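You operate a simulated robot arm through the tools that you are given. There is no shell and no other tool. Be economical: measure what you need, move in short steps, check, and stop when the job is done.

You run a simulated two-armed robot. Do the job below in one go: nothing can be reset, and whatever is moved stays where it is left.

Task
On the long table, fold the white cloth panel in half, so that its two long edges meet.

Only the result counts: the job must be done as asked and must still hold three seconds after the hand-in. Knocking over, shifting, dropping, spilling or breaking anything else fails it. Flat cloth is picked up by pressing the open fingertips on it (5 to 10 N) and closing them slowly along it; thin cloth reads only 2 to 8 mm in the jaws.

Robot
Two 7-joint arms with two-finger parallel grippers on one trunk, on a base that drives. Base frame: it is fixed to the floor where the robot stands at the start and does not move with it; the origin is under the middle of the robot, x ahead of it, y to its left, z up; the surface under the hand at the start is at about z = 0.88. Lengths are in m, angles in degrees, forces in N, time in s.
The left shoulder is at the start at [0.071, 0.156, 1.005], the right one opposite. Places, roughly: long table [1.1, 1.1, 0.9]; white cloth panel [0.7, 0.1, 0.9]. Payload 3.91 kg a hand.
The tool frame of a hand sits at the grasp point between the pads (the TCP): z along the fingers, y along the line on which they close. The tips reach 0.03 m beyond it. The gripper opens to 0.11 m. The fingers are 0.02 m wide and 0.01 m thick; the gripper's body (0.048 by 0.112 m) begins 0.055 m behind the TCP.
Orientation is that of the tool frame in the base frame, as a unit quaternion [x, y, z, w]. With the fingers straight down and closing along the base's y, the tool's x points along the base's -x, its y along +y and its z along -z.

Tools
- The arms move only by the tool play_rows. It takes "left_deltas", "right_deltas" or both (then of equal length, played together; a hand with none holds still); each is a list of rows, each a list of 7 numbers: the shift along the tool's x, y, z in units of 100 mm (1.0 is 100 mm), then the turn, a rotation vector about the tool's x, y, z in units of 90 degrees (1.0 is 90 degrees), then the opening in per cent of the stroke, from 0 (shut) to 100 (fully open). In form: [[tx, ty, tz, wx, wy, wz, hand], ...]. A call has 1 to 12 rows; each row is the pose to reach, as a shift and turn from the pose commanded when the call began, along the tool's axes at that moment. A call with a number of a shift or a turn outside -1 to 1 is refused whole. Rows are played at 5 a second. More than 0.05 m and 8.6 degrees between two rows, or a gripper value outside its range, and nothing of the call is played. Where a pose cannot be reached the arm comes as near as it can. A force on the tool above 40 N (or 10 N above the force at the start of the call, whichever is more), or a blocked arm, ends the call early, and 0.2 s more pass. The fingers move at their own pace (about 0.108 m/s each) and stop on an object; they squeeze with about 44 N. The grip force told is the motor's: it shows also when the fingers shut on nothing. Time passes only in rows, and 0.2 s behind the last, so rows that repeat a pose let the fingers close. It gives the time, the measured TCP pose, the force on the tool (base axes), the opening and the grip force at its end, in the units of the frame above (readings bear some noise), with the torque about the TCP (base axes, N m) and any sound that the robot's microphone picked up.
- Cameras (640 x 400 px; columns grow to the right, rows downward): "scene" is now at [0.1416, -0.0021, 1.2431]; the picture's right is [-0.01, -1.00, 0.00], its down [-0.48, 0.01, -0.88] and it looks along [0.88, -0.01, -0.48] (base axes); focal length 294 px, centre (320, 200). "left" rides on the left gripper at [0.072, -0.017, -0.103] in its tool frame; the picture's right is [0.23, 0.97, 0.00], its down [-0.76, 0.18, -0.62] and it looks along [-0.61, 0.14, 0.78] (tool axes); focal length 222 px, centre (320, 200). "right" rides on the right gripper at [0.072, 0.017, -0.103] in its tool frame; the picture's right is [-0.23, 0.97, 0.00], its down [-0.76, -0.18, -0.62] and it looks along [-0.61, -0.14, 0.78] (tool axes); focal length 222 px, centre (320, 200). There is no depth. A picture from a camera that has moved, and an enlarged one, comes with that camera's place and axes in the base frame and with its lens.
- grab_frame(camera): a new picture of that camera. It takes no simulated time.
- raise_lower(by): slides the trunk up (or, below 0, down) by that many m; the arms and the scene camera ride with it, the base frame stays. It gives what a move gives, with no picture.
- drive_base(legs): drives the robot by 1 to 6 legs, each [ahead, left, turn to the left] in m, m and degrees, along the robot's own axes; the way and the turn of a leg run together, so that a leg with both is an arc; at most 1.5 m and 180 degrees a leg. The arms and the cameras ride along, it lands a little off, and it stops where it bumps. It gives what a move gives.
- head_to(pan, tilt): turns the head with the scene camera to pan (to the left, within 86 degrees either way) and tilt (down, from -29 to 69), counted from straight ahead of the robot. It gives what a move gives.
- zoom(camera, box): a new picture of the part [left, top, right, bottom] of that camera's present view, enlarged. It takes no simulated time.
- finish_job(): hands the job in; it is judged then, once.

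Work in short steps. Places have to be worked out from the pictures, the camera data and where the tool is seen: move nearer, look again, correct. Check each grasp and each placing, and mend what went wrong. You have 120 turns and 100 pictures in all, those below and enlarged ones among them. Open the grippers and draw the arms clear of the work before you hand the job in, unless the task says otherwise; then end with one line.

The tools are called after ">>>" by a JSON object that holds its "op" and its "data". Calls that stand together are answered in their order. play_rows: Moves the arms, as the interface text tells. Its arguments: {"type":"object","properties":{"left_deltas":{"type":"array","items":{"type":"array","items":{"type":"number"}}},"right_deltas":{"type":"array","items":{"type":"array","items":{"type":"number"}}}},"required":[]} The other tools are called the same way: raise_lower (by) slides the trunk up or down; drive_base (legs) drives the base; head_to (pan, tilt) turns the head that bears the scene camera; grab_frame (camera) takes a picture; zoom (camera, box) takes an enlarged picture of a part of a camera's view; finish_job () hands the job in.

At the start:

```text
clock: 0.0
left_position: [0.7986, 0.4275, 1.0305]
left_tool_rot: [0.0, 1.0, -0.001, 0.0]
left_wrist_force: [-0.5, -0.2, 0.0]
left_wrist_torque: [-0.05, 0.02, 0.0]
left_width: 0.11
left_finger_force: 0.0
right_position: [0.6779, -0.1653, 1.0904]
right_tool_rot: [0.001, 1.0, 0.0, 0.0]
right_wrist_force: [0.3, -0.6, -0.7]
right_wrist_torque: [0.0, 0.01, -0.03]
right_width: 0.1099
right_finger_force: 0.0
trunk travel left (down, up): [-0.45, 0.49]
robot x, y, heading: [-0.0045, -0.0021, 0.1]
head pan, tilt: [-0.8, 28.5]
```

scene: 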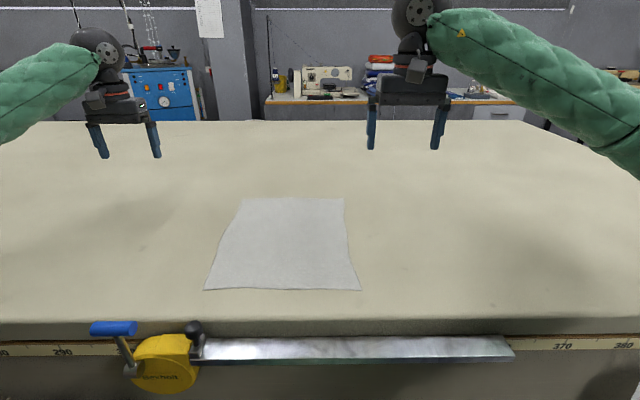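
right: 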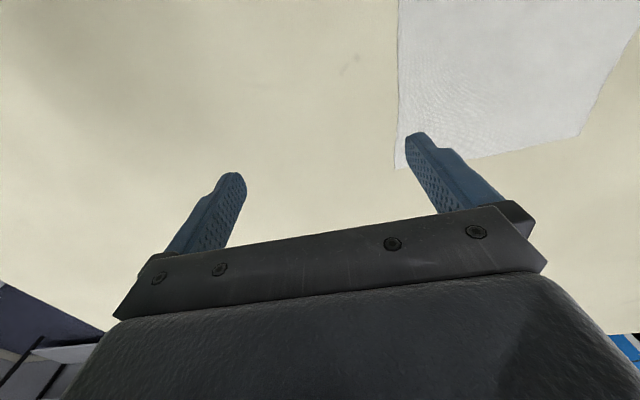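
left: 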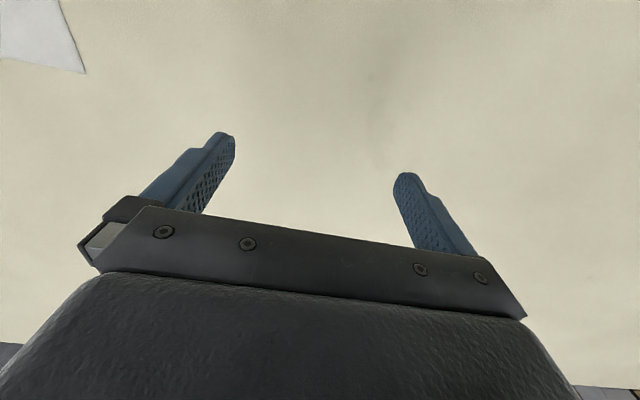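

The cloth spans roughly x 0.50–0.82 and y −0.07–0.19, so its long edges run along x. I'll shift right and turn left so that both hands can hold the left long edge without crossing.

>>> {"op": "drive_base", "data": {"legs": [[0, -0.33, 0], [0, 0, 35]]}}

>>> {"op": "head_to", "data": {"pan": 0, "tilt": 35}}

>>> {"op": "grab_frame", "data": {"camera": "scene"}}

```text
clock: 3.9
left_position: [0.4131, 0.4762, 1.0303]
left_tool_rot: [-0.298, 0.955, 0.0, 0.0]
left_wrist_force: [-0.7, 0.0, 0.5]
left_wrist_torque: [0.0, 0.0, 0.0]
left_width: 0.1097
left_finger_force: 0.0
right_position: [0.6512, -0.0782, 1.0902]
right_tool_rot: [-0.297, 0.955, 0.0, -0.001]
right_wrist_force: [0.2, 0.0, 0.0]
right_wrist_torque: [-0.01, -0.01, 0.03]
right_width: 0.11
right_finger_force: 0.1
trunk travel left (down, up): [-0.45, 0.49]
robot x, y, heading: [0.0006, -0.3282, 34.3]
head pan, tilt: [-0.8, 28.5]
```

```text
clock: 4.5
left_position: [0.4113, 0.4753, 1.032]
left_tool_rot: [-0.298, 0.955, 0.001, 0.0]
left_wrist_force: [-0.1, -0.5, -0.3]
left_wrist_torque: [-0.01, 0.02, -0.02]
left_width: 0.1099
left_finger_force: 0.1
right_position: [0.6511, -0.0794, 1.0899]
right_tool_rot: [-0.297, 0.955, 0.0, 0.0]
right_wrist_force: [-0.5, -0.4, -0.5]
right_wrist_torque: [0.01, 0.01, 0.02]
right_width: 0.11
right_finger_force: 0.0
trunk travel left (down, up): [-0.45, 0.49]
robot x, y, heading: [-0.0039, -0.3286, 34.8]
head pan, tilt: [0.0, 35.0]
```

```text
96 pictures are left
camera scene: at [0.1125, -0.2514, 1.2329], right [0.57, -0.82, 0.0], down [-0.47, -0.33, -0.82], along [0.67, 0.47, -0.57], focal length 294 px, centre (320, 200)
```

scene: 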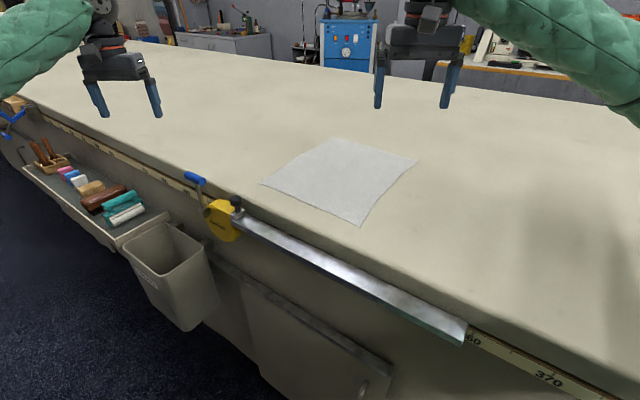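

The base is at x≈0. I'll nudge it slightly toward the table for reach, then zoom in on the cloth.

>>> {"op": "drive_base", "data": {"legs": [[0.037, -0.02, 0]]}}

>>> {"op": "zoom", "data": {"camera": "scene", "box": [220, 110, 460, 260]}}

```text
clock: 5.4
left_position: [0.4556, 0.4801, 1.0295]
left_tool_rot: [-0.297, 0.955, 0.001, -0.002]
left_wrist_force: [1.0, -0.4, -0.3]
left_wrist_torque: [0.0, 0.07, 0.01]
left_width: 0.1099
left_finger_force: 0.1
right_position: [0.6951, -0.0763, 1.0883]
right_tool_rot: [-0.297, 0.955, 0.0, -0.002]
right_wrist_force: [0.6, 0.5, -0.3]
right_wrist_torque: [-0.03, 0.03, 0.04]
right_width: 0.1102
right_finger_force: 0.1
trunk travel left (down, up): [-0.45, 0.49]
robot x, y, heading: [0.0372, -0.3283, 34.4]
head pan, tilt: [0.0, 35.0]
```

```text
2.67 times, centred on (340, 185) of scene
camera zoom: at [0.1561, -0.2471, 1.2326], right [0.57, -0.82, 0.0], down [-0.47, -0.33, -0.82], along [0.67, 0.47, -0.58], focal length 784 px, centre (267, 240)
```

zoom: 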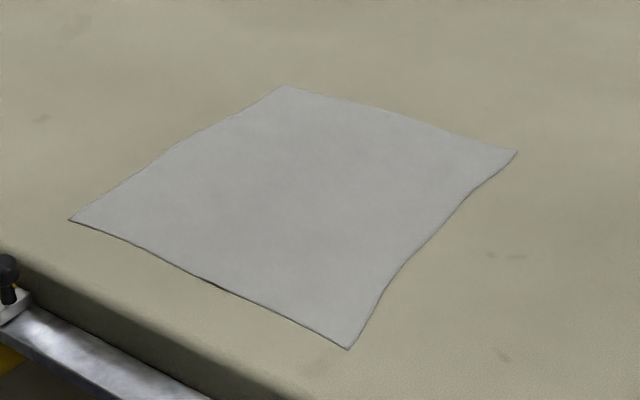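

The corners come out at near-left (0.504,0.185), far-left (0.824,0.190), near-right (0.499,−0.077) and far-right (0.821,−0.075). I'll move both hands toward positions over the left edge in stages.

>>> {"op": "play_rows", "data": {"left_deltas": [[0.13, -0.32, 0, 0, 0, 0, 100], [0.25, -0.64, 0, 0, 0, 0, 100], [0.38, -0.96, 0, 0, 0, 0, 70]], "right_deltas": [[-0.26, 0.17, 0.08, 0, 0, 0, 100], [-0.51, 0.34, 0.16, 0, 0, 0, 100], [-0.77, 0.505, 0.23, 0, 0, 0, 70]]}}

>>> {"op": "play_rows", "data": {"left_deltas": [[0.13, -0.32, 0, 0, 0, 0, 60], [0.25, -0.64, 0, 0, 0, 0, 50], [0.38, -0.96, 0, 0, 0, 0, 45]], "right_deltas": [[-0.26, 0.17, 0.08, 0, 0, 0, 60], [-0.51, 0.34, 0.16, 0, 0, 0, 50], [-0.77, 0.505, 0.23, 0, 0, 0, 45]]}}

>>> {"op": "play_rows", "data": {"left_deltas": [[0.06, -0.14, 0, 0, 0, -0.088, 40], [0.11, -0.28, 0, 0, 0, -0.176, 40], [0.17, -0.42, 0, 0, 0, -0.264, 40], [0.22, -0.55, 0, 0, 0, -0.352, 40], [0.27, -0.7, 0, 0, 0, -0.44, 40], [0.33, -0.84, 0, 0, 0, -0.528, 40], [0.38, -0.96, 0, 0, 0, -0.617, 40]], "right_deltas": [[-0.11, 0.07, 0.03, 0, 0, -0.088, 40], [-0.22, 0.14, 0.06, 0, 0, -0.176, 40], [-0.33, 0.21, 0.1, 0, 0, -0.264, 40], [-0.44, 0.28, 0.13, 0, 0, -0.352, 40], [-0.55, 0.35, 0.16, 0, 0, -0.44, 40], [-0.66, 0.43, 0.19, 0, 0, -0.528, 40], [-0.77, 0.505, 0.22, 0, 0, -0.617, 40]]}}

>>> {"op": "grab_frame", "data": {"camera": "scene"}}

>>> {"op": "grab_frame", "data": {"camera": "left"}}

>>> {"op": "grab_frame", "data": {"camera": "right"}}

```text
clock: 6.2
left_position: [0.4762, 0.3804, 1.0299]
left_tool_rot: [-0.296, 0.955, -0.001, 0.0]
left_wrist_force: [-0.1, 1.2, 0.7]
left_wrist_torque: [-0.01, -0.01, -0.02]
left_width: 0.077
left_finger_force: 0.1
right_position: [0.7276, 0.0112, 1.0637]
right_tool_rot: [-0.298, 0.955, 0.0, -0.001]
right_wrist_force: [-0.5, 0.4, -1.0]
right_wrist_torque: [0.01, 0.04, 0.01]
right_width: 0.0772
right_finger_force: 0.0
trunk travel left (down, up): [-0.45, 0.49]
robot x, y, heading: [0.0366, -0.3258, 34.5]
head pan, tilt: [0.0, 35.0]
```

```text
clock: 7.0
left_position: [0.5036, 0.2771, 1.0281]
left_tool_rot: [-0.297, 0.955, 0.0, 0.0]
left_wrist_force: [0.5, -0.3, 0.1]
left_wrist_torque: [0.0, 0.07, -0.03]
left_width: 0.0496
left_finger_force: 0.1
right_position: [0.7648, 0.0967, 1.0421]
right_tool_rot: [-0.297, 0.955, -0.001, -0.001]
right_wrist_force: [0.5, -0.1, 0.1]
right_wrist_torque: [-0.01, 0.03, 0.02]
right_width: 0.0493
right_finger_force: 0.1
trunk travel left (down, up): [-0.45, 0.49]
robot x, y, heading: [0.0411, -0.3259, 34.3]
head pan, tilt: [0.0, 35.0]
```

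```text
clock: 8.6
left_position: [0.5231, 0.1767, 1.0301]
left_tool_rot: [0.709, -0.705, -0.001, -0.001]
left_wrist_force: [0.1, -0.4, 0.2]
left_wrist_torque: [0.04, -0.01, 0.01]
left_width: 0.0441
left_finger_force: 0.0
right_position: [0.7887, 0.1652, 1.0232]
right_tool_rot: [-0.654, 0.757, 0.001, -0.001]
right_wrist_force: [0.2, -1.0, -1.6]
right_wrist_torque: [0.01, 0.01, 0.0]
right_width: 0.044
right_finger_force: 0.0
right hand out of reach, approached as far as the arm can: row 6, 7
trunk travel left (down, up): [-0.45, 0.49]
robot x, y, heading: [0.0392, -0.3301, 34.5]
head pan, tilt: [0.0, 35.0]
```

```text
94 pictures are left
camera scene: at [0.1536, -0.2476, 1.233], right [0.57, -0.82, 0.0], down [-0.47, -0.33, -0.82], along [0.67, 0.47, -0.57], focal length 294 px, centre (320, 200)
```

scene: 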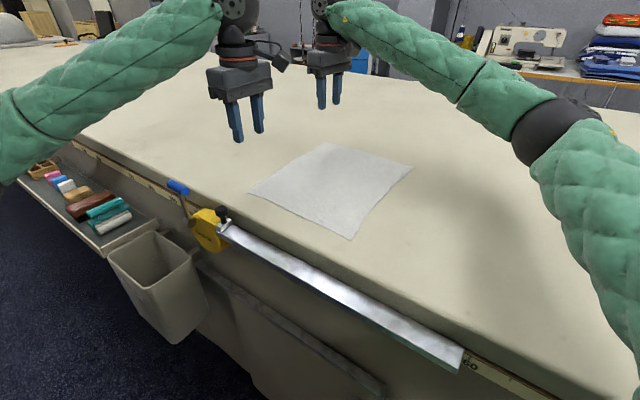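

```text
93 pictures are left
camera left: at [0.5406, 0.1043, 1.1342], right [-0.97, -0.23, 0.0], down [-0.18, 0.76, 0.62], along [-0.15, 0.61, -0.78], focal length 222 px, centre (320, 200)
```

left: 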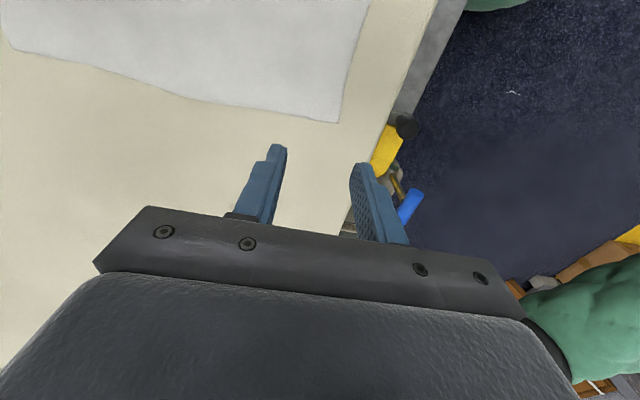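

```text
92 pictures are left
camera right: at [0.7612, 0.0947, 1.1268], right [-0.93, 0.37, 0.0], down [0.29, 0.73, 0.62], along [0.23, 0.58, -0.78], focal length 222 px, centre (320, 200)
```

right: 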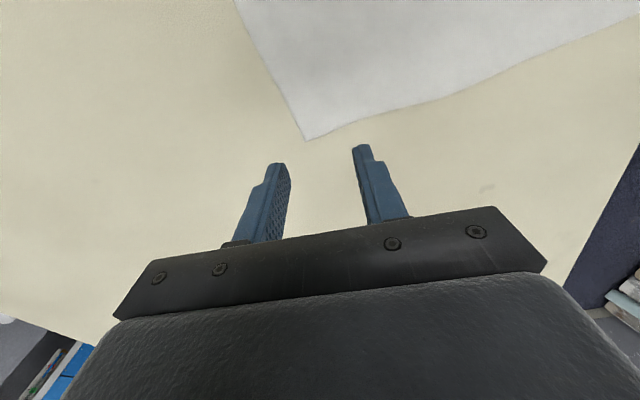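

Projecting the hand cameras confirms the corner positions, but the right hand is at its reach limit. I'll drive 4 cm along +y to bring the far corner closer.

>>> {"op": "drive_base", "data": {"legs": [[0.026, 0.03, 0]]}}

```text
clock: 9.5
left_position: [0.5274, 0.2204, 1.0281]
left_tool_rot: [0.708, -0.706, 0.002, 0.001]
left_wrist_force: [-0.6, 1.8, -0.8]
left_wrist_torque: [-0.03, -0.02, 0.0]
left_width: 0.0437
left_finger_force: 0.1
right_position: [0.7931, 0.208, 1.0225]
right_tool_rot: [-0.654, 0.756, 0.0, -0.001]
right_wrist_force: [-0.9, 1.1, -1.2]
right_wrist_torque: [-0.03, 0.0, 0.03]
right_width: 0.0438
right_finger_force: 0.0
trunk travel left (down, up): [-0.45, 0.49]
robot x, y, heading: [0.0418, -0.2876, 34.4]
head pan, tilt: [0.0, 35.0]
```

I'll correct both hands back to y≈0.177 and lower them.

>>> {"op": "play_rows", "data": {"left_deltas": [[0.15, 0, 0.2, 0, 0, 0, 40], [0.3, 0, 0.4, 0, 0, 0, 40], [0.43, 0, 0.6, 0, 0, 0, 40], [0.43, 0, 0.6, 0, 0, 0, 40]], "right_deltas": [[0.1, 0, 0.2, 0, 0, 0, 40], [0.2, 0, 0.4, 0, 0, 0, 40], [0.4, 0, 0.6, 0, 0, 0, 40], [0.4, 0, 0.6, 0, 0, 0, 40]]}}

```text
clock: 10.5
left_position: [0.5264, 0.1744, 0.9704]
left_tool_rot: [0.709, -0.705, 0.0, 0.001]
left_wrist_force: [-0.5, 0.6, 0.2]
left_wrist_torque: [-0.03, 0.0, 0.0]
left_width: 0.0439
left_finger_force: 0.0
right_position: [0.7866, 0.167, 0.9626]
right_tool_rot: [-0.655, 0.756, 0.0, -0.001]
right_wrist_force: [-0.4, -0.2, 0.5]
right_wrist_torque: [-0.01, -0.01, 0.0]
right_width: 0.0439
right_finger_force: 0.1
trunk travel left (down, up): [-0.45, 0.49]
robot x, y, heading: [0.0471, -0.2851, 34.4]
head pan, tilt: [0.0, 35.0]
```

The left hand is good. I'll finish the right hand's turn and position, then check both close up.

>>> {"op": "play_rows", "data": {"left_deltas": [[0, 0, 0.15, 0, 0, 0, 36], [0, 0, 0.3, 0, 0, 0, 36], [0, 0, 0.4, 0, 0, 0, 36]], "right_deltas": [[-0.06, -0.06, 0.1, 0, 0, -0.05, 36], [-0.12, -0.12, 0.2, 0, 0, -0.091, 36], [-0.12, -0.12, 0.32, 0, 0, -0.091, 36]]}}

>>> {"op": "grab_frame", "data": {"camera": "left"}}

>>> {"op": "grab_frame", "data": {"camera": "right"}}

>>> {"op": "zoom", "data": {"camera": "scene", "box": [200, 80, 440, 230]}}

```text
clock: 11.3
left_position: [0.5271, 0.1746, 0.9309]
left_tool_rot: [0.709, -0.705, -0.001, 0.001]
left_wrist_force: [0.4, 0.0, 0.1]
left_wrist_torque: [0.01, 0.0, -0.01]
left_width: 0.0394
left_finger_force: 0.0
right_position: [0.7906, 0.1681, 0.9577]
right_tool_rot: [-0.669, 0.743, 0.001, 0.0]
right_wrist_force: [0.3, 0.3, 0.5]
right_wrist_torque: [0.0, 0.0, 0.02]
right_width: 0.0396
right_finger_force: 0.1
right hand out of reach, approached as far as the arm can: row 1, 2, 3
trunk travel left (down, up): [-0.45, 0.49]
robot x, y, heading: [0.0458, -0.2872, 34.7]
head pan, tilt: [0.0, 35.0]
```

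```text
91 pictures are left
camera left: at [0.5445, 0.1025, 1.0349], right [-0.97, -0.23, 0.0], down [-0.18, 0.76, 0.62], along [-0.15, 0.61, -0.78], focal length 222 px, centre (320, 200)
```

left: 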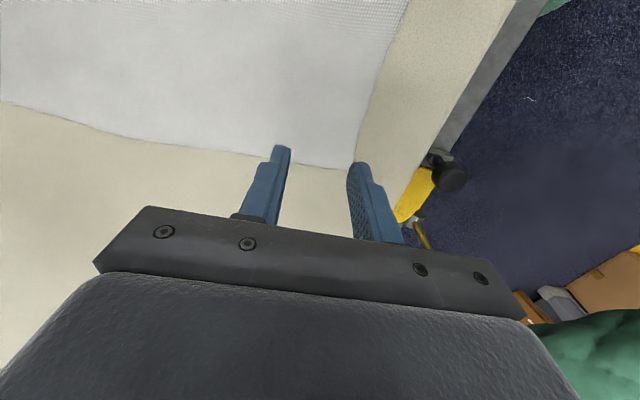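

```text
90 pictures are left
camera right: at [0.7654, 0.0977, 1.0611], right [-0.94, 0.33, 0.0], down [0.26, 0.74, 0.62], along [0.2, 0.59, -0.78], focal length 222 px, centre (320, 200)
```

right: 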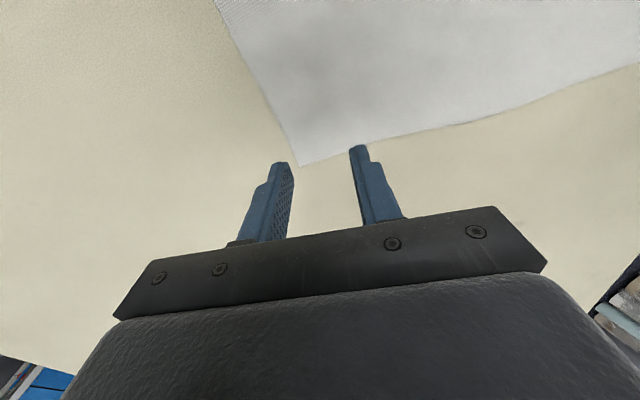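

```text
2.67 times, centred on (320, 155) of scene
camera zoom: at [0.1576, -0.207, 1.2329], right [0.57, -0.82, 0.0], down [-0.47, -0.33, -0.82], along [0.67, 0.47, -0.57], focal length 784 px, centre (320, 320)
```

zoom: 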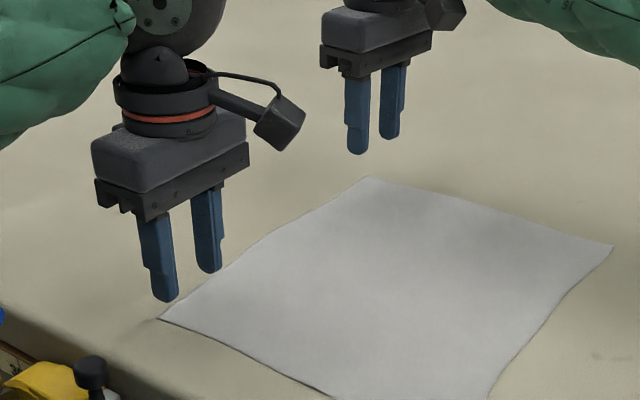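

The right wrist seems to hit a yaw limit near 174°. Before grasping, I'll test whether about 160° is reachable at the fold's destination by moving the right hand there in the air, while shifting the left hand 1 cm inward.

>>> {"op": "play_rows", "data": {"left_deltas": [[0, -0.1, -0.1, 0, 0, 0, 32]]}}

>>> {"op": "play_rows", "data": {"right_deltas": [[0.3, 0, -0.2, 0, 0, 0.08, 40], [0.6, 0, -0.3, 0, 0, 0.155, 40], [0.95, 0, -0.4, 0, 0, 0.155, 40]]}}

>>> {"op": "play_rows", "data": {"right_deltas": [[0.3, -0.1, 0, 0, 0, 0, 40], [0.6, -0.2, 0, 0, 0, 0, 40], [0.95, -0.3, 0, 0, 0, 0, 40]]}}

>>> {"op": "play_rows", "data": {"right_deltas": [[0.3, -0.1, 0, 0, 0, 0, 40], [0.45, -0.17, 0, 0, 0, 0, 40]]}}

```text
clock: 11.7
left_position: [0.5369, 0.1757, 0.9408]
left_tool_rot: [0.709, -0.706, 0.0, 0.0]
left_wrist_force: [0.2, -1.2, -1.4]
left_wrist_torque: [0.01, 0.01, -0.02]
left_width: 0.0352
left_finger_force: 0.0
right_position: [0.7918, 0.1676, 0.9591]
right_tool_rot: [-0.669, 0.743, 0.001, -0.001]
right_wrist_force: [0.5, 0.6, 0.0]
right_wrist_torque: [-0.03, 0.01, -0.02]
right_width: 0.0396
right_finger_force: 0.1
trunk travel left (down, up): [-0.45, 0.49]
robot x, y, heading: [0.0445, -0.2861, 34.9]
head pan, tilt: [0.0, 35.0]
```

```text
clock: 12.5
left_position: [0.5361, 0.1735, 0.9425]
left_tool_rot: [0.709, -0.705, 0.0, 0.0]
left_wrist_force: [-0.2, -0.4, 0.6]
left_wrist_torque: [0.03, 0.0, 0.0]
left_width: 0.0352
left_finger_force: 0.0
right_position: [0.7804, 0.074, 0.9989]
right_tool_rot: [-0.574, 0.819, 0.0, -0.001]
right_wrist_force: [0.2, -0.7, 0.4]
right_wrist_torque: [-0.02, -0.02, 0.0]
right_width: 0.0439
right_finger_force: 0.1
trunk travel left (down, up): [-0.45, 0.49]
robot x, y, heading: [0.0423, -0.2814, 35.0]
head pan, tilt: [0.0, 35.0]
```

```text
clock: 13.3
left_position: [0.5364, 0.1748, 0.9425]
left_tool_rot: [0.709, -0.705, 0.0, 0.001]
left_wrist_force: [-0.1, -0.8, -0.1]
left_wrist_torque: [0.0, -0.01, 0.01]
left_width: 0.0352
left_finger_force: 0.2
right_position: [0.7751, -0.0276, 0.9977]
right_tool_rot: [-0.574, 0.819, 0.0, 0.0]
right_wrist_force: [0.4, -1.1, 0.2]
right_wrist_torque: [0.01, 0.0, -0.02]
right_width: 0.0441
right_finger_force: 0.2
trunk travel left (down, up): [-0.45, 0.49]
robot x, y, heading: [0.0456, -0.2839, 34.6]
head pan, tilt: [0.0, 35.0]
```

```text
clock: 13.9
left_position: [0.536, 0.1756, 0.9421]
left_tool_rot: [0.708, -0.706, 0.0, 0.001]
left_wrist_force: [-0.2, 0.0, 1.3]
left_wrist_torque: [0.01, 0.02, 0.0]
left_width: 0.035
left_finger_force: 0.0
right_position: [0.7754, -0.0727, 0.9987]
right_tool_rot: [-0.574, 0.819, 0.001, -0.001]
right_wrist_force: [-0.2, -0.1, -0.5]
right_wrist_torque: [0.0, 0.0, 0.01]
right_width: 0.0438
right_finger_force: 0.0
trunk travel left (down, up): [-0.45, 0.49]
robot x, y, heading: [0.0426, -0.2834, 34.7]
head pan, tilt: [0.0, 35.0]
```

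160° works there. I'll see how much further it turns at this spot.

>>> {"op": "play_rows", "data": {"right_deltas": [[0, 0, 0, 0, 0, -0.08, 40], [0, 0, 0, 0, 0, -0.16, 40], [0, 0, 0, 0, 0, -0.22, 40]]}}

```text
clock: 14.7
left_position: [0.5372, 0.175, 0.9422]
left_tool_rot: [0.709, -0.705, -0.001, 0.001]
left_wrist_force: [0.6, 0.0, 0.0]
left_wrist_torque: [0.0, -0.02, 0.0]
left_width: 0.0351
left_finger_force: 0.1
right_position: [0.7768, -0.075, 0.9982]
right_tool_rot: [-0.688, 0.726, 0.002, -0.001]
right_wrist_force: [-0.5, 0.9, 0.6]
right_wrist_torque: [0.03, 0.0, 0.0]
right_width: 0.0438
right_finger_force: 0.2
right hand out of reach, approached as far as the arm can: row 3
trunk travel left (down, up): [-0.45, 0.49]
robot x, y, heading: [0.0437, -0.2889, 34.5]
head pan, tilt: [0.0, 35.0]
```

The right hand reaches about 176° at the destination, so I'll use 170° throughout. Next I'll dry-run the left hand to its destination.

>>> {"op": "play_rows", "data": {"left_deltas": [[0.3, 0, -0.2, 0, 0, 0, 32], [0.6, 0, -0.4, 0, 0, 0, 32], [0.95, 0, -0.5, 0, 0, 0, 32]]}}

>>> {"op": "play_rows", "data": {"left_deltas": [[0.3, 0, 0, 0, 0, 0, 32], [0.6, 0, 0, 0, 0, 0, 32], [0.95, 0, 0, 0, 0, 0, 32]]}}

>>> {"op": "play_rows", "data": {"left_deltas": [[0.3, 0, 0.2, 0, 0, 0, 32], [0.6, 0, 0.4, 0, 0, 0, 32]]}}

>>> {"op": "grab_frame", "data": {"camera": "scene"}}

```text
clock: 15.5
left_position: [0.5379, 0.0811, 0.9894]
left_tool_rot: [0.709, -0.705, -0.001, 0.001]
left_wrist_force: [0.0, 0.4, 0.6]
left_wrist_torque: [0.03, 0.02, 0.0]
left_width: 0.0349
left_finger_force: 0.2
right_position: [0.7778, -0.0765, 0.9993]
right_tool_rot: [-0.688, 0.726, 0.003, 0.0]
right_wrist_force: [-0.1, -0.6, 0.2]
right_wrist_torque: [0.0, 0.0, 0.03]
right_width: 0.044
right_finger_force: 0.1
trunk travel left (down, up): [-0.45, 0.49]
robot x, y, heading: [0.0415, -0.2867, 34.7]
head pan, tilt: [0.0, 35.0]
```

```text
clock: 16.3
left_position: [0.5385, -0.0153, 0.9905]
left_tool_rot: [0.709, -0.705, 0.0, 0.0]
left_wrist_force: [-0.5, -0.7, -0.1]
left_wrist_torque: [0.04, 0.03, -0.02]
left_width: 0.0352
left_finger_force: 0.1
right_position: [0.7782, -0.0776, 0.9988]
right_tool_rot: [-0.687, 0.726, 0.002, -0.001]
right_wrist_force: [0.0, 0.2, 0.7]
right_wrist_torque: [0.03, 0.01, 0.0]
right_width: 0.044
right_finger_force: 0.2
trunk travel left (down, up): [-0.45, 0.49]
robot x, y, heading: [0.0435, -0.2841, 34.6]
head pan, tilt: [0.0, 35.0]
```

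```text
clock: 16.9
left_position: [0.5378, -0.0733, 0.9492]
left_tool_rot: [0.71, -0.704, -0.001, 0.002]
left_wrist_force: [-0.4, 0.5, -0.4]
left_wrist_torque: [0.01, 0.01, -0.02]
left_width: 0.035
left_finger_force: 0.0
right_position: [0.7769, -0.0756, 0.9985]
right_tool_rot: [-0.688, 0.726, 0.002, -0.001]
right_wrist_force: [0.8, 0.2, 0.2]
right_wrist_torque: [0.01, -0.01, -0.03]
right_width: 0.044
right_finger_force: 0.1
trunk travel left (down, up): [-0.45, 0.49]
robot x, y, heading: [0.0439, -0.2892, 35.0]
head pan, tilt: [0.0, 35.0]
```

```text
88 pictures are left
camera scene: at [0.1578, -0.2073, 1.2329], right [0.57, -0.82, 0.0], down [-0.47, -0.33, -0.82], along [0.67, 0.47, -0.57], focal length 294 px, centre (320, 200)
```

scene: 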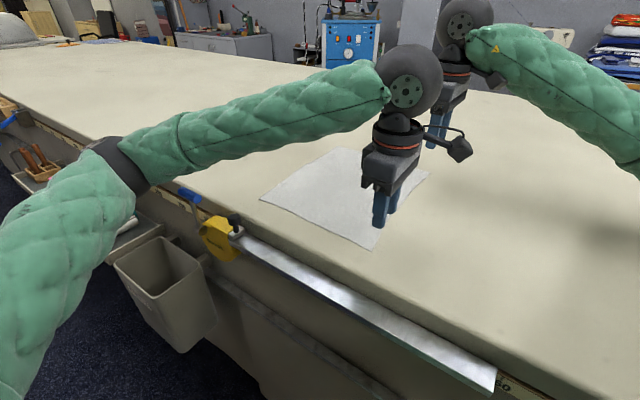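

Both hands reach everywhere needed, and they already sit over the right long edge. I'll grasp that edge and fold it onto the left one. First I'll place the fingers about 1 cm inside the edge and descend close to the cloth.

>>> {"op": "play_rows", "data": {"left_deltas": [[-0.12, 0, 0, 0, 0, 0, 36], [-0.12, 0, 0.1, 0, 0, 0, 36], [-0.12, 0, 0.2, 0, 0, 0, 36], [-0.12, 0, 0.29, 0, 0, 0, 36]], "right_deltas": [[-0.15, -0.07, 0.2, 0, 0, 0.08, 36], [-0.15, -0.07, 0.45, 0, 0, 0.08, 36], [-0.15, -0.07, 0.65, 0, 0, 0.08, 36], [-0.15, -0.07, 0.785, 0, 0, 0.08, 36]]}}

>>> {"op": "grab_frame", "data": {"camera": "left"}}

>>> {"op": "grab_frame", "data": {"camera": "right"}}

>>> {"op": "zoom", "data": {"camera": "scene", "box": [260, 110, 500, 260]}}

```text
clock: 18.1
left_position: [0.5335, -0.0541, 0.9254]
left_tool_rot: [0.713, -0.701, 0.006, -0.001]
left_wrist_force: [0.4, 0.7, 0.2]
left_wrist_torque: [-0.06, 0.02, 0.01]
left_width: 0.0397
left_finger_force: 0.1
right_position: [0.7796, -0.0459, 0.9461]
right_tool_rot: [-0.644, 0.765, -0.006, 0.016]
right_wrist_force: [-0.3, -0.2, -0.9]
right_wrist_torque: [0.02, 0.01, 0.01]
right_width: 0.0395
right_finger_force: 0.0
trunk travel left (down, up): [-0.45, 0.49]
robot x, y, heading: [0.0497, -0.284, 35.5]
head pan, tilt: [0.0, 35.0]
stopped in row 4 (right hand): the arm was blocked; the commanded pose is now the measured one
```

```text
87 pictures are left
camera left: at [0.5497, -0.126, 1.0298], right [-0.97, -0.24, -0.01], down [-0.2, 0.76, 0.62], along [-0.14, 0.6, -0.79], focal length 222 px, centre (320, 200)
```

left: 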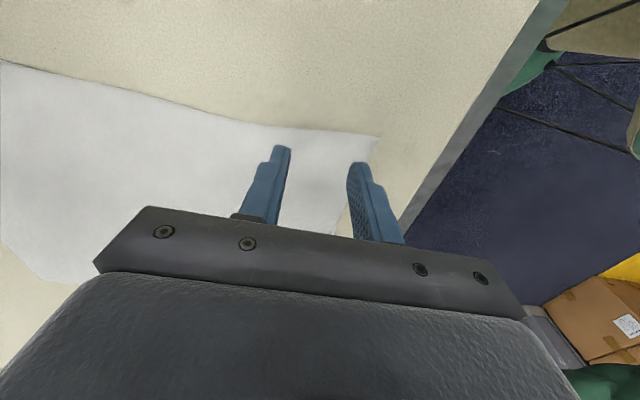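

```text
86 pictures are left
camera right: at [0.7473, -0.1167, 1.0474], right [-0.92, 0.39, -0.02], down [0.28, 0.71, 0.64], along [0.27, 0.58, -0.77], focal length 222 px, centre (320, 200)
```

right: 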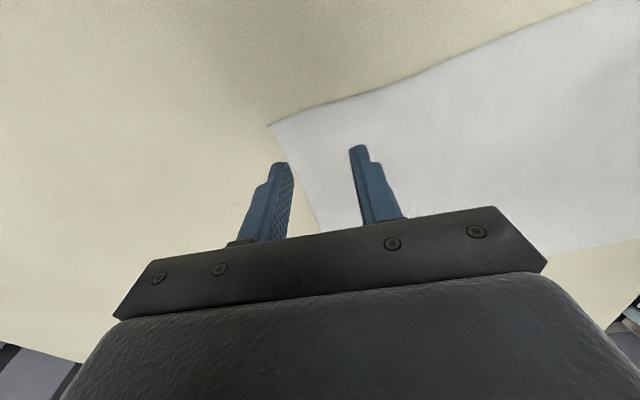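

```text
2.67 times, centred on (380, 185) of scene
camera zoom: at [0.1511, -0.2011, 1.2344], right [0.58, -0.81, 0.01], down [-0.46, -0.34, -0.82], along [0.67, 0.47, -0.57], focal length 784 px, centre (160, 240)
```

zoom: 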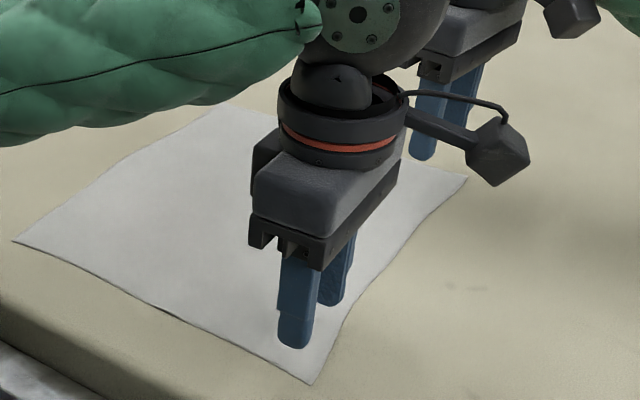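

The right arm was blocked at z≈0.946, short of the cloth. I'll look around for what it touched.

>>> {"op": "grab_frame", "data": {"camera": "scene"}}

>>> {"op": "head_to", "data": {"pan": -35, "tilt": 45}}

>>> {"op": "grab_frame", "data": {"camera": "scene"}}

```text
84 pictures are left
camera scene: at [0.1511, -0.2011, 1.2344], right [0.58, -0.81, 0.01], down [-0.46, -0.34, -0.82], along [0.67, 0.47, -0.57], focal length 294 px, centre (320, 200)
```

scene: 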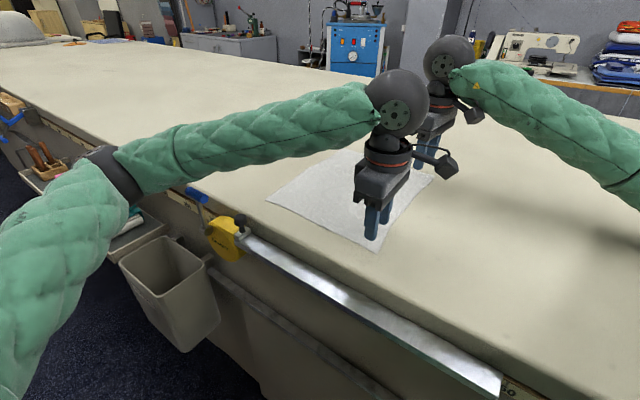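

```text
clock: 19.1
left_position: [0.5329, -0.055, 0.9258]
left_tool_rot: [0.714, -0.701, 0.005, -0.001]
left_wrist_force: [-0.2, 0.3, 0.5]
left_wrist_torque: [0.03, 0.01, -0.01]
left_width: 0.0396
left_finger_force: 0.1
right_position: [0.7805, -0.0461, 0.9468]
right_tool_rot: [-0.644, 0.765, -0.005, 0.015]
right_wrist_force: [-0.6, 0.6, 0.9]
right_wrist_torque: [-0.01, 0.02, -0.01]
right_width: 0.0398
right_finger_force: 0.0
trunk travel left (down, up): [-0.45, 0.49]
robot x, y, heading: [0.0516, -0.2878, 35.3]
head pan, tilt: [-35.0, 45.0]
```

```text
83 pictures are left
camera scene: at [0.1613, -0.2515, 1.2207], right [0.01, -1.0, 0.01], down [-0.7, -0.01, -0.71], along [0.71, 0.0, -0.7], focal length 294 px, centre (320, 200)
```

scene: 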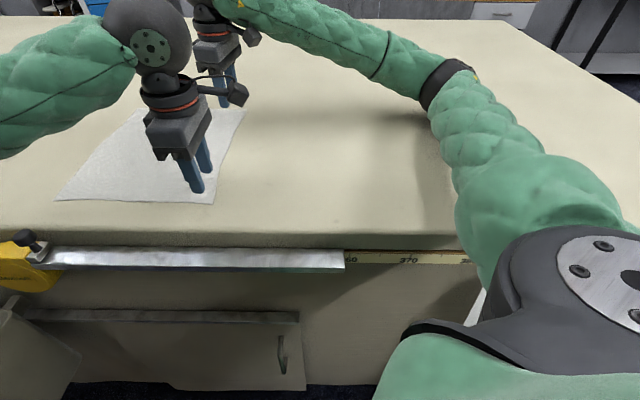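

The right upper arm is resting on the table edge. Raising the trunk should clear it, after which the hands can come down again.

>>> {"op": "raise_lower", "data": {"by": 0.13}}

>>> {"op": "grab_frame", "data": {"camera": "scene"}}

```text
clock: 20.7
left_position: [0.5424, -0.0584, 1.0505]
left_tool_rot: [0.714, -0.7, 0.0, 0.001]
left_wrist_force: [-0.8, -0.3, -0.4]
left_wrist_torque: [-0.01, 0.0, 0.0]
left_width: 0.0399
left_finger_force: 0.1
right_position: [0.7892, -0.0515, 1.0612]
right_tool_rot: [-0.643, 0.765, 0.0, 0.009]
right_wrist_force: [0.8, 0.8, -0.2]
right_wrist_torque: [0.02, 0.0, 0.01]
right_width: 0.0395
right_finger_force: 0.1
trunk travel left (down, up): [-0.58, 0.36]
robot x, y, heading: [0.0498, -0.289, 35.8]
head pan, tilt: [-35.0, 45.0]
```

```text
82 pictures are left
camera scene: at [0.1732, -0.2572, 1.3479], right [0.01, -1.0, 0.0], down [-0.71, -0.01, -0.71], along [0.71, 0.0, -0.71], focal length 294 px, centre (320, 200)
```

scene: 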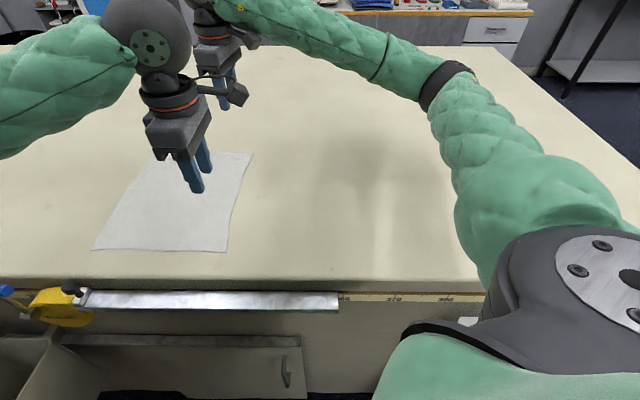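

Clear now. I'll lower both hands 10 cm and re-centre them.

>>> {"op": "play_rows", "data": {"left_deltas": [[0.02, 0.02, 0.3, 0, 0, 0, 36], [0.02, 0.02, 0.6, 0, 0, 0, 36], [0.02, 0.02, 0.9, 0, 0, 0, 36], [0.02, 0.02, 1.0, 0, 0, 0, 36]], "right_deltas": [[0.1, 0.04, 0.3, 0, 0, 0, 36], [0.1, 0.04, 0.6, 0, 0, 0, 36], [0.1, 0.04, 0.9, 0, 0, 0, 36], [0.1, 0.04, 1.0, 0, 0, 0, 36]]}}

>>> {"op": "grab_frame", "data": {"camera": "scene"}}

```text
clock: 21.7
left_position: [0.5381, -0.0615, 0.9507]
left_tool_rot: [0.712, -0.702, -0.001, 0.0]
left_wrist_force: [-0.1, 0.3, -0.2]
left_wrist_torque: [-0.03, 0.01, -0.04]
left_width: 0.0395
left_finger_force: 0.0
right_position: [0.7836, -0.0595, 0.9616]
right_tool_rot: [-0.644, 0.765, 0.0, 0.009]
right_wrist_force: [-0.3, 0.2, -0.4]
right_wrist_torque: [-0.02, -0.02, -0.02]
right_width: 0.0396
right_finger_force: 0.1
trunk travel left (down, up): [-0.58, 0.36]
robot x, y, heading: [0.0505, -0.2866, 35.3]
head pan, tilt: [-35.0, 45.0]
```

```text
81 pictures are left
camera scene: at [0.1731, -0.2573, 1.3482], right [0.01, -1.0, 0.0], down [-0.71, -0.01, -0.71], along [0.71, 0.0, -0.71], focal length 294 px, centre (320, 200)
```

scene: 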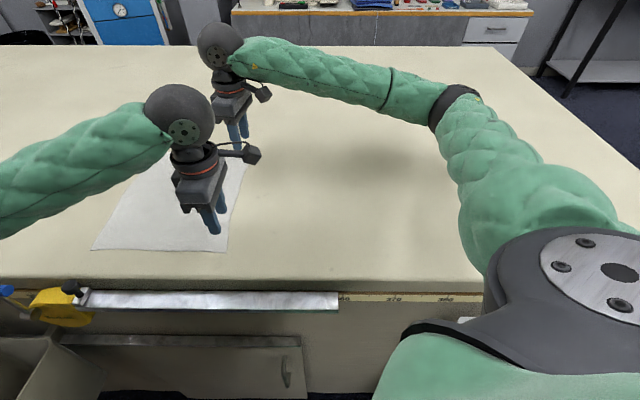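

Good clearance so far. I'll continue down to just above the cloth.

>>> {"op": "play_rows", "data": {"left_deltas": [[0, 0, 0.1, 0, 0, 0, 36], [0, 0, 0.2, 0, 0, 0, 36], [0, 0, 0.3, 0, 0, 0, 36]], "right_deltas": [[0, 0, 0.14, 0, 0, 0, 36], [0, 0, 0.28, 0, 0, 0, 36], [0, 0, 0.4, 0, 0, 0, 36]]}}

>>> {"op": "grab_frame", "data": {"camera": "left"}}

>>> {"op": "grab_frame", "data": {"camera": "right"}}

```text
clock: 22.5
left_position: [0.5413, -0.0611, 0.9225]
left_tool_rot: [0.713, -0.701, 0.0, 0.001]
left_wrist_force: [-1.3, 0.8, 0.2]
left_wrist_torque: [0.0, 0.02, -0.02]
left_width: 0.0396
left_finger_force: 0.2
right_position: [0.7846, -0.0592, 0.9204]
right_tool_rot: [-0.644, 0.765, 0.002, 0.008]
right_wrist_force: [0.0, -0.7, 0.1]
right_wrist_torque: [-0.04, -0.02, 0.0]
right_width: 0.0396
right_finger_force: 0.1
trunk travel left (down, up): [-0.58, 0.36]
robot x, y, heading: [0.0512, -0.2853, 35.2]
head pan, tilt: [-35.0, 45.0]
```

```text
80 pictures are left
camera left: at [0.5585, -0.1341, 1.0245], right [-0.97, -0.24, 0.0], down [-0.19, 0.76, 0.62], along [-0.15, 0.6, -0.78], focal length 222 px, centre (320, 200)
```

left: 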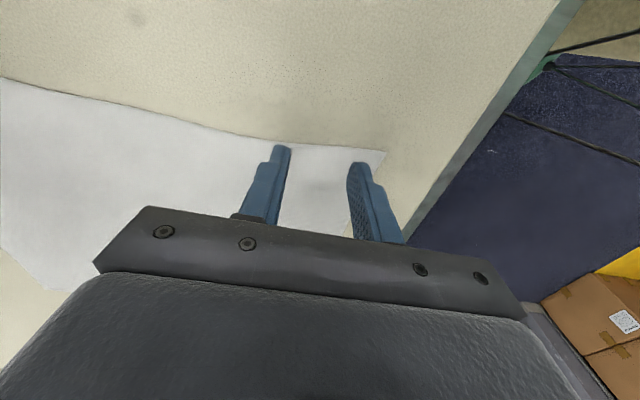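

```text
79 pictures are left
camera right: at [0.7538, -0.1289, 1.0222], right [-0.92, 0.39, -0.01], down [0.3, 0.71, 0.64], along [0.25, 0.58, -0.77], focal length 222 px, centre (320, 200)
```

right: 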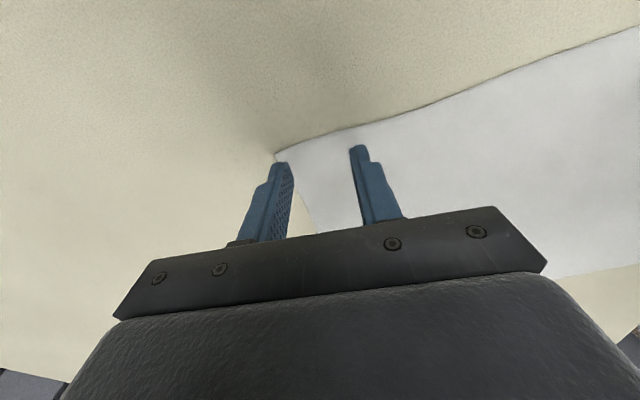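

Left placement looks right. I'll check the right tips in detail.

>>> {"op": "zoom", "data": {"camera": "right", "box": [230, 100, 430, 225]}}

>>> {"op": "zoom", "data": {"camera": "left", "box": [230, 100, 430, 225]}}

```text
3.20 times, centred on (330, 162) of right
camera zoom: at [0.7538, -0.1289, 1.0222], right [-0.92, 0.39, -0.01], down [0.3, 0.71, 0.64], along [0.25, 0.58, -0.77], focal length 711 px, centre (288, 320)
```

zoom: 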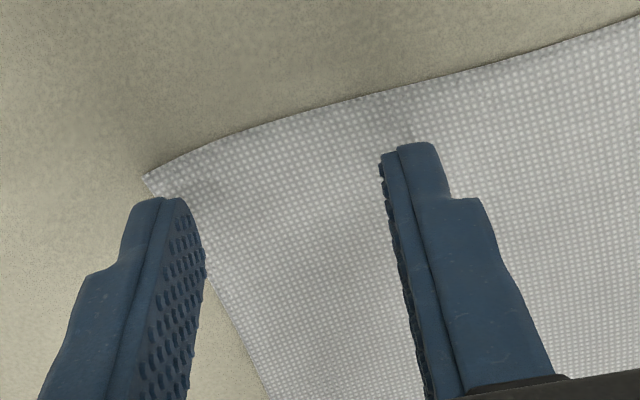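

```text
3.20 times, centred on (330, 162) of left
camera zoom: at [0.5585, -0.1341, 1.0245], right [-0.97, -0.24, 0.0], down [-0.19, 0.76, 0.62], along [-0.15, 0.6, -0.78], focal length 711 px, centre (288, 320)
```

zoom: 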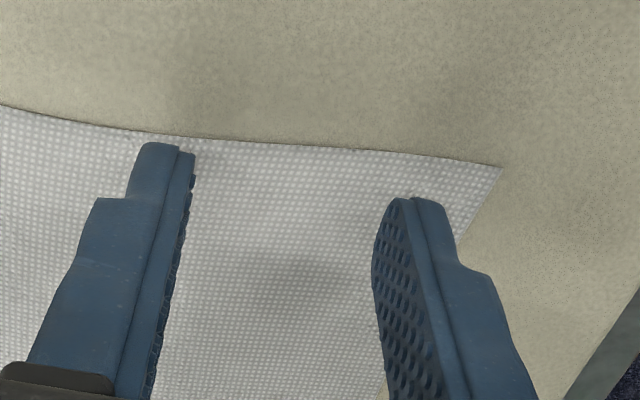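

The right outer finger is at the very corner, so I'll shift that hand 12 mm inward. Then I'll lower both toward contact.

>>> {"op": "play_rows", "data": {"left_deltas": [[0, 0, 0, 0, 0, 0, 34], [0, 0, 0.05, 0, 0, 0, 34], [0, 0, 0.1, 0, 0, 0, 34], [0, 0, 0.1, 0, 0, 0, 34]], "right_deltas": [[0.05, 0.115, 0, 0, 0, 0, 34], [0.05, 0.115, 0.03, 0, 0, 0, 34], [0.05, 0.115, 0.08, 0, 0, 0, 34], [0.05, 0.115, 0.08, 0, 0, 0, 34]]}}

```text
clock: 23.5
left_position: [0.5407, -0.061, 0.9114]
left_tool_rot: [0.713, -0.701, 0.0, 0.001]
left_wrist_force: [0.4, 1.7, 4.2]
left_wrist_torque: [0.07, 0.02, 0.0]
left_width: 0.0374
left_finger_force: 0.0
right_position: [0.7736, -0.062, 0.9143]
right_tool_rot: [-0.644, 0.765, 0.0, 0.009]
right_wrist_force: [0.8, 0.5, -0.3]
right_wrist_torque: [-0.02, -0.03, -0.03]
right_width: 0.0374
right_finger_force: 0.0
trunk travel left (down, up): [-0.58, 0.36]
robot x, y, heading: [0.048, -0.2864, 35.3]
head pan, tilt: [-35.0, 45.0]
```

The left hand touches with 4 N, while the right isn't in contact yet. I'll press a little more.

>>> {"op": "play_rows", "data": {"left_deltas": [[0, 0, 0.005, 0, 0, 0, 34], [0, 0, 0.01, 0, 0, 0, 34], [0, 0, 0.01, 0, 0, 0, 34]], "right_deltas": [[0, 0, 0.02, 0, 0, 0, 34], [0, 0, 0.03, 0, 0, 0, 34], [0, 0, 0.035, 0, 0, 0, 34]]}}

```text
clock: 24.3
left_position: [0.5399, -0.0629, 0.9124]
left_tool_rot: [0.713, -0.701, 0.001, 0.001]
left_wrist_force: [10.0, 2.5, 20.7]
left_wrist_torque: [0.11, -0.05, -0.05]
left_width: 0.0363
left_finger_force: 0.0
right_position: [0.7731, -0.0624, 0.9122]
right_tool_rot: [-0.644, 0.765, 0.001, 0.01]
right_wrist_force: [0.1, 2.7, 9.4]
right_wrist_torque: [0.07, 0.24, -0.06]
right_width: 0.0378
right_finger_force: 0.6
trunk travel left (down, up): [-0.58, 0.36]
robot x, y, heading: [0.0521, -0.2861, 35.3]
head pan, tilt: [-35.0, 45.0]
```

The left is now too hard at 20 N and the right is good at 9 N. I'll ease the left up slightly.

>>> {"op": "play_rows", "data": {"left_deltas": [[0, 0, -0.008, 0, 0, 0, 34], [0, 0, -0.008, 0, 0, 0, 34]]}}

```text
clock: 24.9
left_position: [0.5388, -0.0604, 0.911]
left_tool_rot: [0.713, -0.701, 0.0, 0.0]
left_wrist_force: [9.4, 0.1, 17.6]
left_wrist_torque: [0.05, -0.16, -0.05]
left_width: 0.0372
left_finger_force: 0.0
right_position: [0.7741, -0.0611, 0.9113]
right_tool_rot: [-0.644, 0.765, 0.001, 0.01]
right_wrist_force: [-0.2, 5.4, 15.3]
right_wrist_torque: [0.14, 0.37, -0.13]
right_width: 0.0378
right_finger_force: 0.1
trunk travel left (down, up): [-0.58, 0.36]
robot x, y, heading: [0.0528, -0.2883, 35.0]
head pan, tilt: [-35.0, 45.0]
```

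Both presses are still a bit high, so I'll ease each one further.

>>> {"op": "play_rows", "data": {"left_deltas": [[0, 0, -0.012, 0, 0, 0, 34], [0, 0, -0.012, 0, 0, 0, 34]], "right_deltas": [[0, 0, -0.01, 0, 0, 0, 34], [0, 0, -0.01, 0, 0, 0, 34]]}}

```text
clock: 25.5
left_position: [0.5382, -0.062, 0.9109]
left_tool_rot: [0.713, -0.701, 0.0, 0.001]
left_wrist_force: [2.6, -0.6, 3.7]
left_wrist_torque: [0.03, -0.1, -0.03]
left_width: 0.0379
left_finger_force: 0.2
right_position: [0.7729, -0.063, 0.9121]
right_tool_rot: [-0.644, 0.765, 0.0, 0.01]
right_wrist_force: [0.6, 4.0, 14.1]
right_wrist_torque: [0.1, 0.35, -0.07]
right_width: 0.0373
right_finger_force: 0.0
trunk travel left (down, up): [-0.58, 0.36]
robot x, y, heading: [0.0503, -0.2832, 35.3]
head pan, tilt: [-35.0, 45.0]
```

Left is 4 N and right 14 N. I'll trim both and then close slowly.

>>> {"op": "play_rows", "data": {"left_deltas": [[0, 0, 0.005, 0, 0, 0, 34], [0, 0, 0.005, 0, 0, 0, 31], [0, 0, 0.005, 0, 0, 0, 28], [0, 0, 0.005, 0, 0, 0, 25], [0, 0, 0.005, 0, 0, 0, 22], [0, 0, 0.005, 0, 0, 0, 19], [0, 0, 0.005, 0, 0, 0, 16], [0, 0, 0.005, 0, 0, 0, 13], [0, 0, 0.005, 0, 0, 0, 10], [0, 0, 0.005, 0, 0, 0, 7], [0, 0, 0.005, 0, 0, 0, 3], [0, 0, 0.005, 0, 0, 0, 0]], "right_deltas": [[0, 0, -0.006, 0, 0, 0, 34], [0, 0, -0.006, 0, 0, 0, 31], [0, 0, -0.006, 0, 0, 0, 28], [0, 0, -0.006, 0, 0, 0, 25], [0, 0, -0.006, 0, 0, 0, 22], [0, 0, -0.006, 0, 0, 0, 19], [0, 0, -0.006, 0, 0, 0, 16], [0, 0, -0.006, 0, 0, 0, 13], [0, 0, -0.006, 0, 0, 0, 10], [0, 0, -0.006, 0, 0, 0, 7], [0, 0, -0.006, 0, 0, 0, 3], [0, 0, -0.006, 0, 0, 0, 0]]}}

>>> {"op": "zoom", "data": {"camera": "left", "box": [200, 60, 440, 210]}}

>>> {"op": "zoom", "data": {"camera": "right", "box": [200, 60, 440, 210]}}

```text
clock: 28.1
left_position: [0.5395, -0.0612, 0.9105]
left_tool_rot: [0.714, -0.7, -0.001, 0.0]
left_wrist_force: [0.2, -0.8, 16.8]
left_wrist_torque: [0.05, -0.05, -0.03]
left_width: 0.0
left_finger_force: 38.4
right_position: [0.7734, -0.0618, 0.9117]
right_tool_rot: [-0.644, 0.765, 0.001, 0.008]
right_wrist_force: [0.1, 0.4, 0.4]
right_wrist_torque: [0.0, -0.02, -0.04]
right_width: 0.0
right_finger_force: 37.4
trunk travel left (down, up): [-0.58, 0.36]
robot x, y, heading: [0.0536, -0.2868, 35.4]
head pan, tilt: [-35.0, 45.0]
```

```text
2.67 times, centred on (320, 135) of left
camera zoom: at [0.5568, -0.1341, 1.015], right [-0.97, -0.24, 0.0], down [-0.19, 0.76, 0.62], along [-0.15, 0.6, -0.78], focal length 592 px, centre (320, 373)
```

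zoom: 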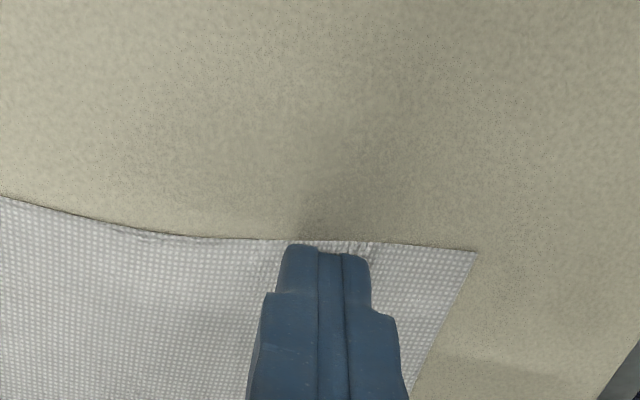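

```text
2.67 times, centred on (320, 135) of right
camera zoom: at [0.7414, -0.1323, 1.0133], right [-0.92, 0.39, -0.01], down [0.3, 0.71, 0.64], along [0.25, 0.58, -0.77], focal length 592 px, centre (320, 373)
```

zoom: 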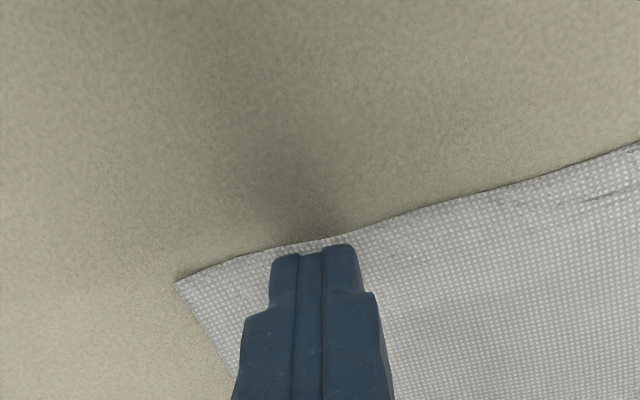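

Both jaws shut empty because the press force wasn't steady while closing. I'll lift 5 mm, reopen and re-press, then close in smaller stages while watching the force.

>>> {"op": "play_rows", "data": {"left_deltas": [[0, 0, -0.08, 0, 0, 0, 0], [0, 0, -0.08, 0, 0, 0, 36], [0, 0, -0.08, 0, 0, 0, 36], [0, 0, -0.02, 0, 0, 0, 36], [0, 0, -0.002, 0, 0, 0, 36], [0, 0, -0.002, 0, 0, 0, 36]], "right_deltas": [[0, 0, -0.08, 0, 0, 0, 0], [0, 0, -0.08, 0, 0, 0, 36], [0, 0, -0.08, 0, 0, 0, 36], [0, 0, 0, 0, 0, 0, 36], [0, 0, 0.008, 0, 0, 0, 36], [0, 0, 0.008, 0, 0, 0, 36]]}}

```text
clock: 29.5
left_position: [0.539, -0.0608, 0.9111]
left_tool_rot: [0.713, -0.701, -0.001, 0.001]
left_wrist_force: [0.6, 0.3, -0.3]
left_wrist_torque: [-0.03, -0.01, -0.01]
left_width: 0.0398
left_finger_force: 0.0
right_position: [0.7729, -0.0624, 0.9113]
right_tool_rot: [-0.644, 0.765, 0.001, 0.009]
right_wrist_force: [-1.0, 0.3, 7.6]
right_wrist_torque: [0.01, 0.21, -0.02]
right_width: 0.0398
right_finger_force: 0.1
trunk travel left (down, up): [-0.58, 0.36]
robot x, y, heading: [0.0509, -0.2853, 35.4]
head pan, tilt: [-35.0, 45.0]
```

The right hand's torque shows only its inner finger touching, from a 0.7° tilt. I'll level the right and press the left a little.

>>> {"op": "play_rows", "data": {"left_deltas": [[0, 0, 0.004, 0, 0, 0, 36], [0, 0, 0.008, 0, 0, 0, 36], [0, 0, 0.008, 0, 0, 0, 36]], "right_deltas": [[0, 0, -0.02, -0.0064, 0.0096, 0, 36], [0, 0, -0.01, -0.0064, 0.0096, 0, 36], [0, 0, 0, -0.0064, 0.0096, 0, 36]]}}

```text
clock: 30.3
left_position: [0.5396, -0.0608, 0.9118]
left_tool_rot: [0.713, -0.701, 0.001, 0.0]
left_wrist_force: [-2.7, 1.4, 6.1]
left_wrist_torque: [0.1, 0.05, 0.03]
left_width: 0.0393
left_finger_force: 0.0
right_position: [0.7725, -0.0617, 0.9126]
right_tool_rot: [-0.644, 0.765, 0.0, -0.001]
right_wrist_force: [0.0, 0.5, 1.1]
right_wrist_torque: [0.03, -0.01, 0.04]
right_width: 0.0397
right_finger_force: 0.1
trunk travel left (down, up): [-0.58, 0.36]
robot x, y, heading: [0.0508, -0.2847, 35.4]
head pan, tilt: [-35.0, 45.0]
```

Left is at 6 N and right at 1 N and level. I'll press the right slightly more and close both partway.

>>> {"op": "play_rows", "data": {"left_deltas": [[0, 0, 0.002, 0, 0, 0, 36], [0, 0, 0.002, 0, 0, 0, 33], [0, 0, 0.002, 0, 0, 0, 30], [0, 0, 0.002, 0, 0, 0, 27]], "right_deltas": [[0, 0, 0.006, 0, 0, 0, 36], [0, 0, 0.01, 0, 0, 0, 33], [0, 0, 0.01, 0, 0, 0, 30], [0, 0, 0.01, 0, 0, 0, 27]]}}

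>>> {"op": "zoom", "data": {"camera": "left", "box": [200, 60, 440, 210]}}

```text
clock: 31.3
left_position: [0.5395, -0.0619, 0.9123]
left_tool_rot: [0.713, -0.701, 0.0, 0.0]
left_wrist_force: [2.5, -0.6, 11.5]
left_wrist_torque: [0.06, -0.03, -0.03]
left_width: 0.031
left_finger_force: 0.8
right_position: [0.7718, -0.0619, 0.9114]
right_tool_rot: [-0.644, 0.765, -0.001, 0.001]
right_wrist_force: [1.2, 0.0, 8.7]
right_wrist_torque: [0.03, 0.02, 0.0]
right_width: 0.0277
right_finger_force: 0.0
trunk travel left (down, up): [-0.58, 0.36]
robot x, y, heading: [0.0522, -0.2865, 35.4]
head pan, tilt: [-35.0, 45.0]
```

```text
2.67 times, centred on (320, 135) of left
camera zoom: at [0.5576, -0.1339, 1.0151], right [-0.97, -0.24, 0.0], down [-0.19, 0.76, 0.62], along [-0.15, 0.6, -0.78], focal length 592 px, centre (320, 373)
```

zoom: 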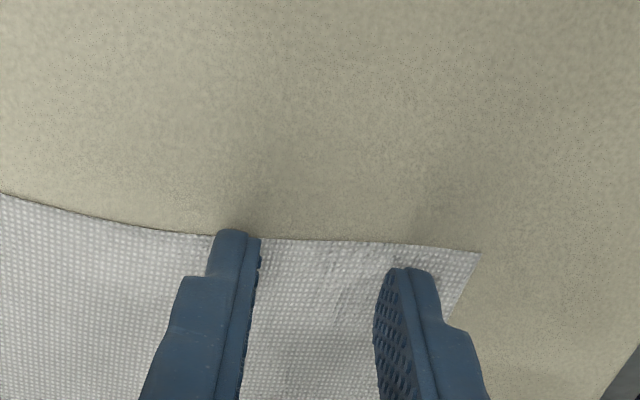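

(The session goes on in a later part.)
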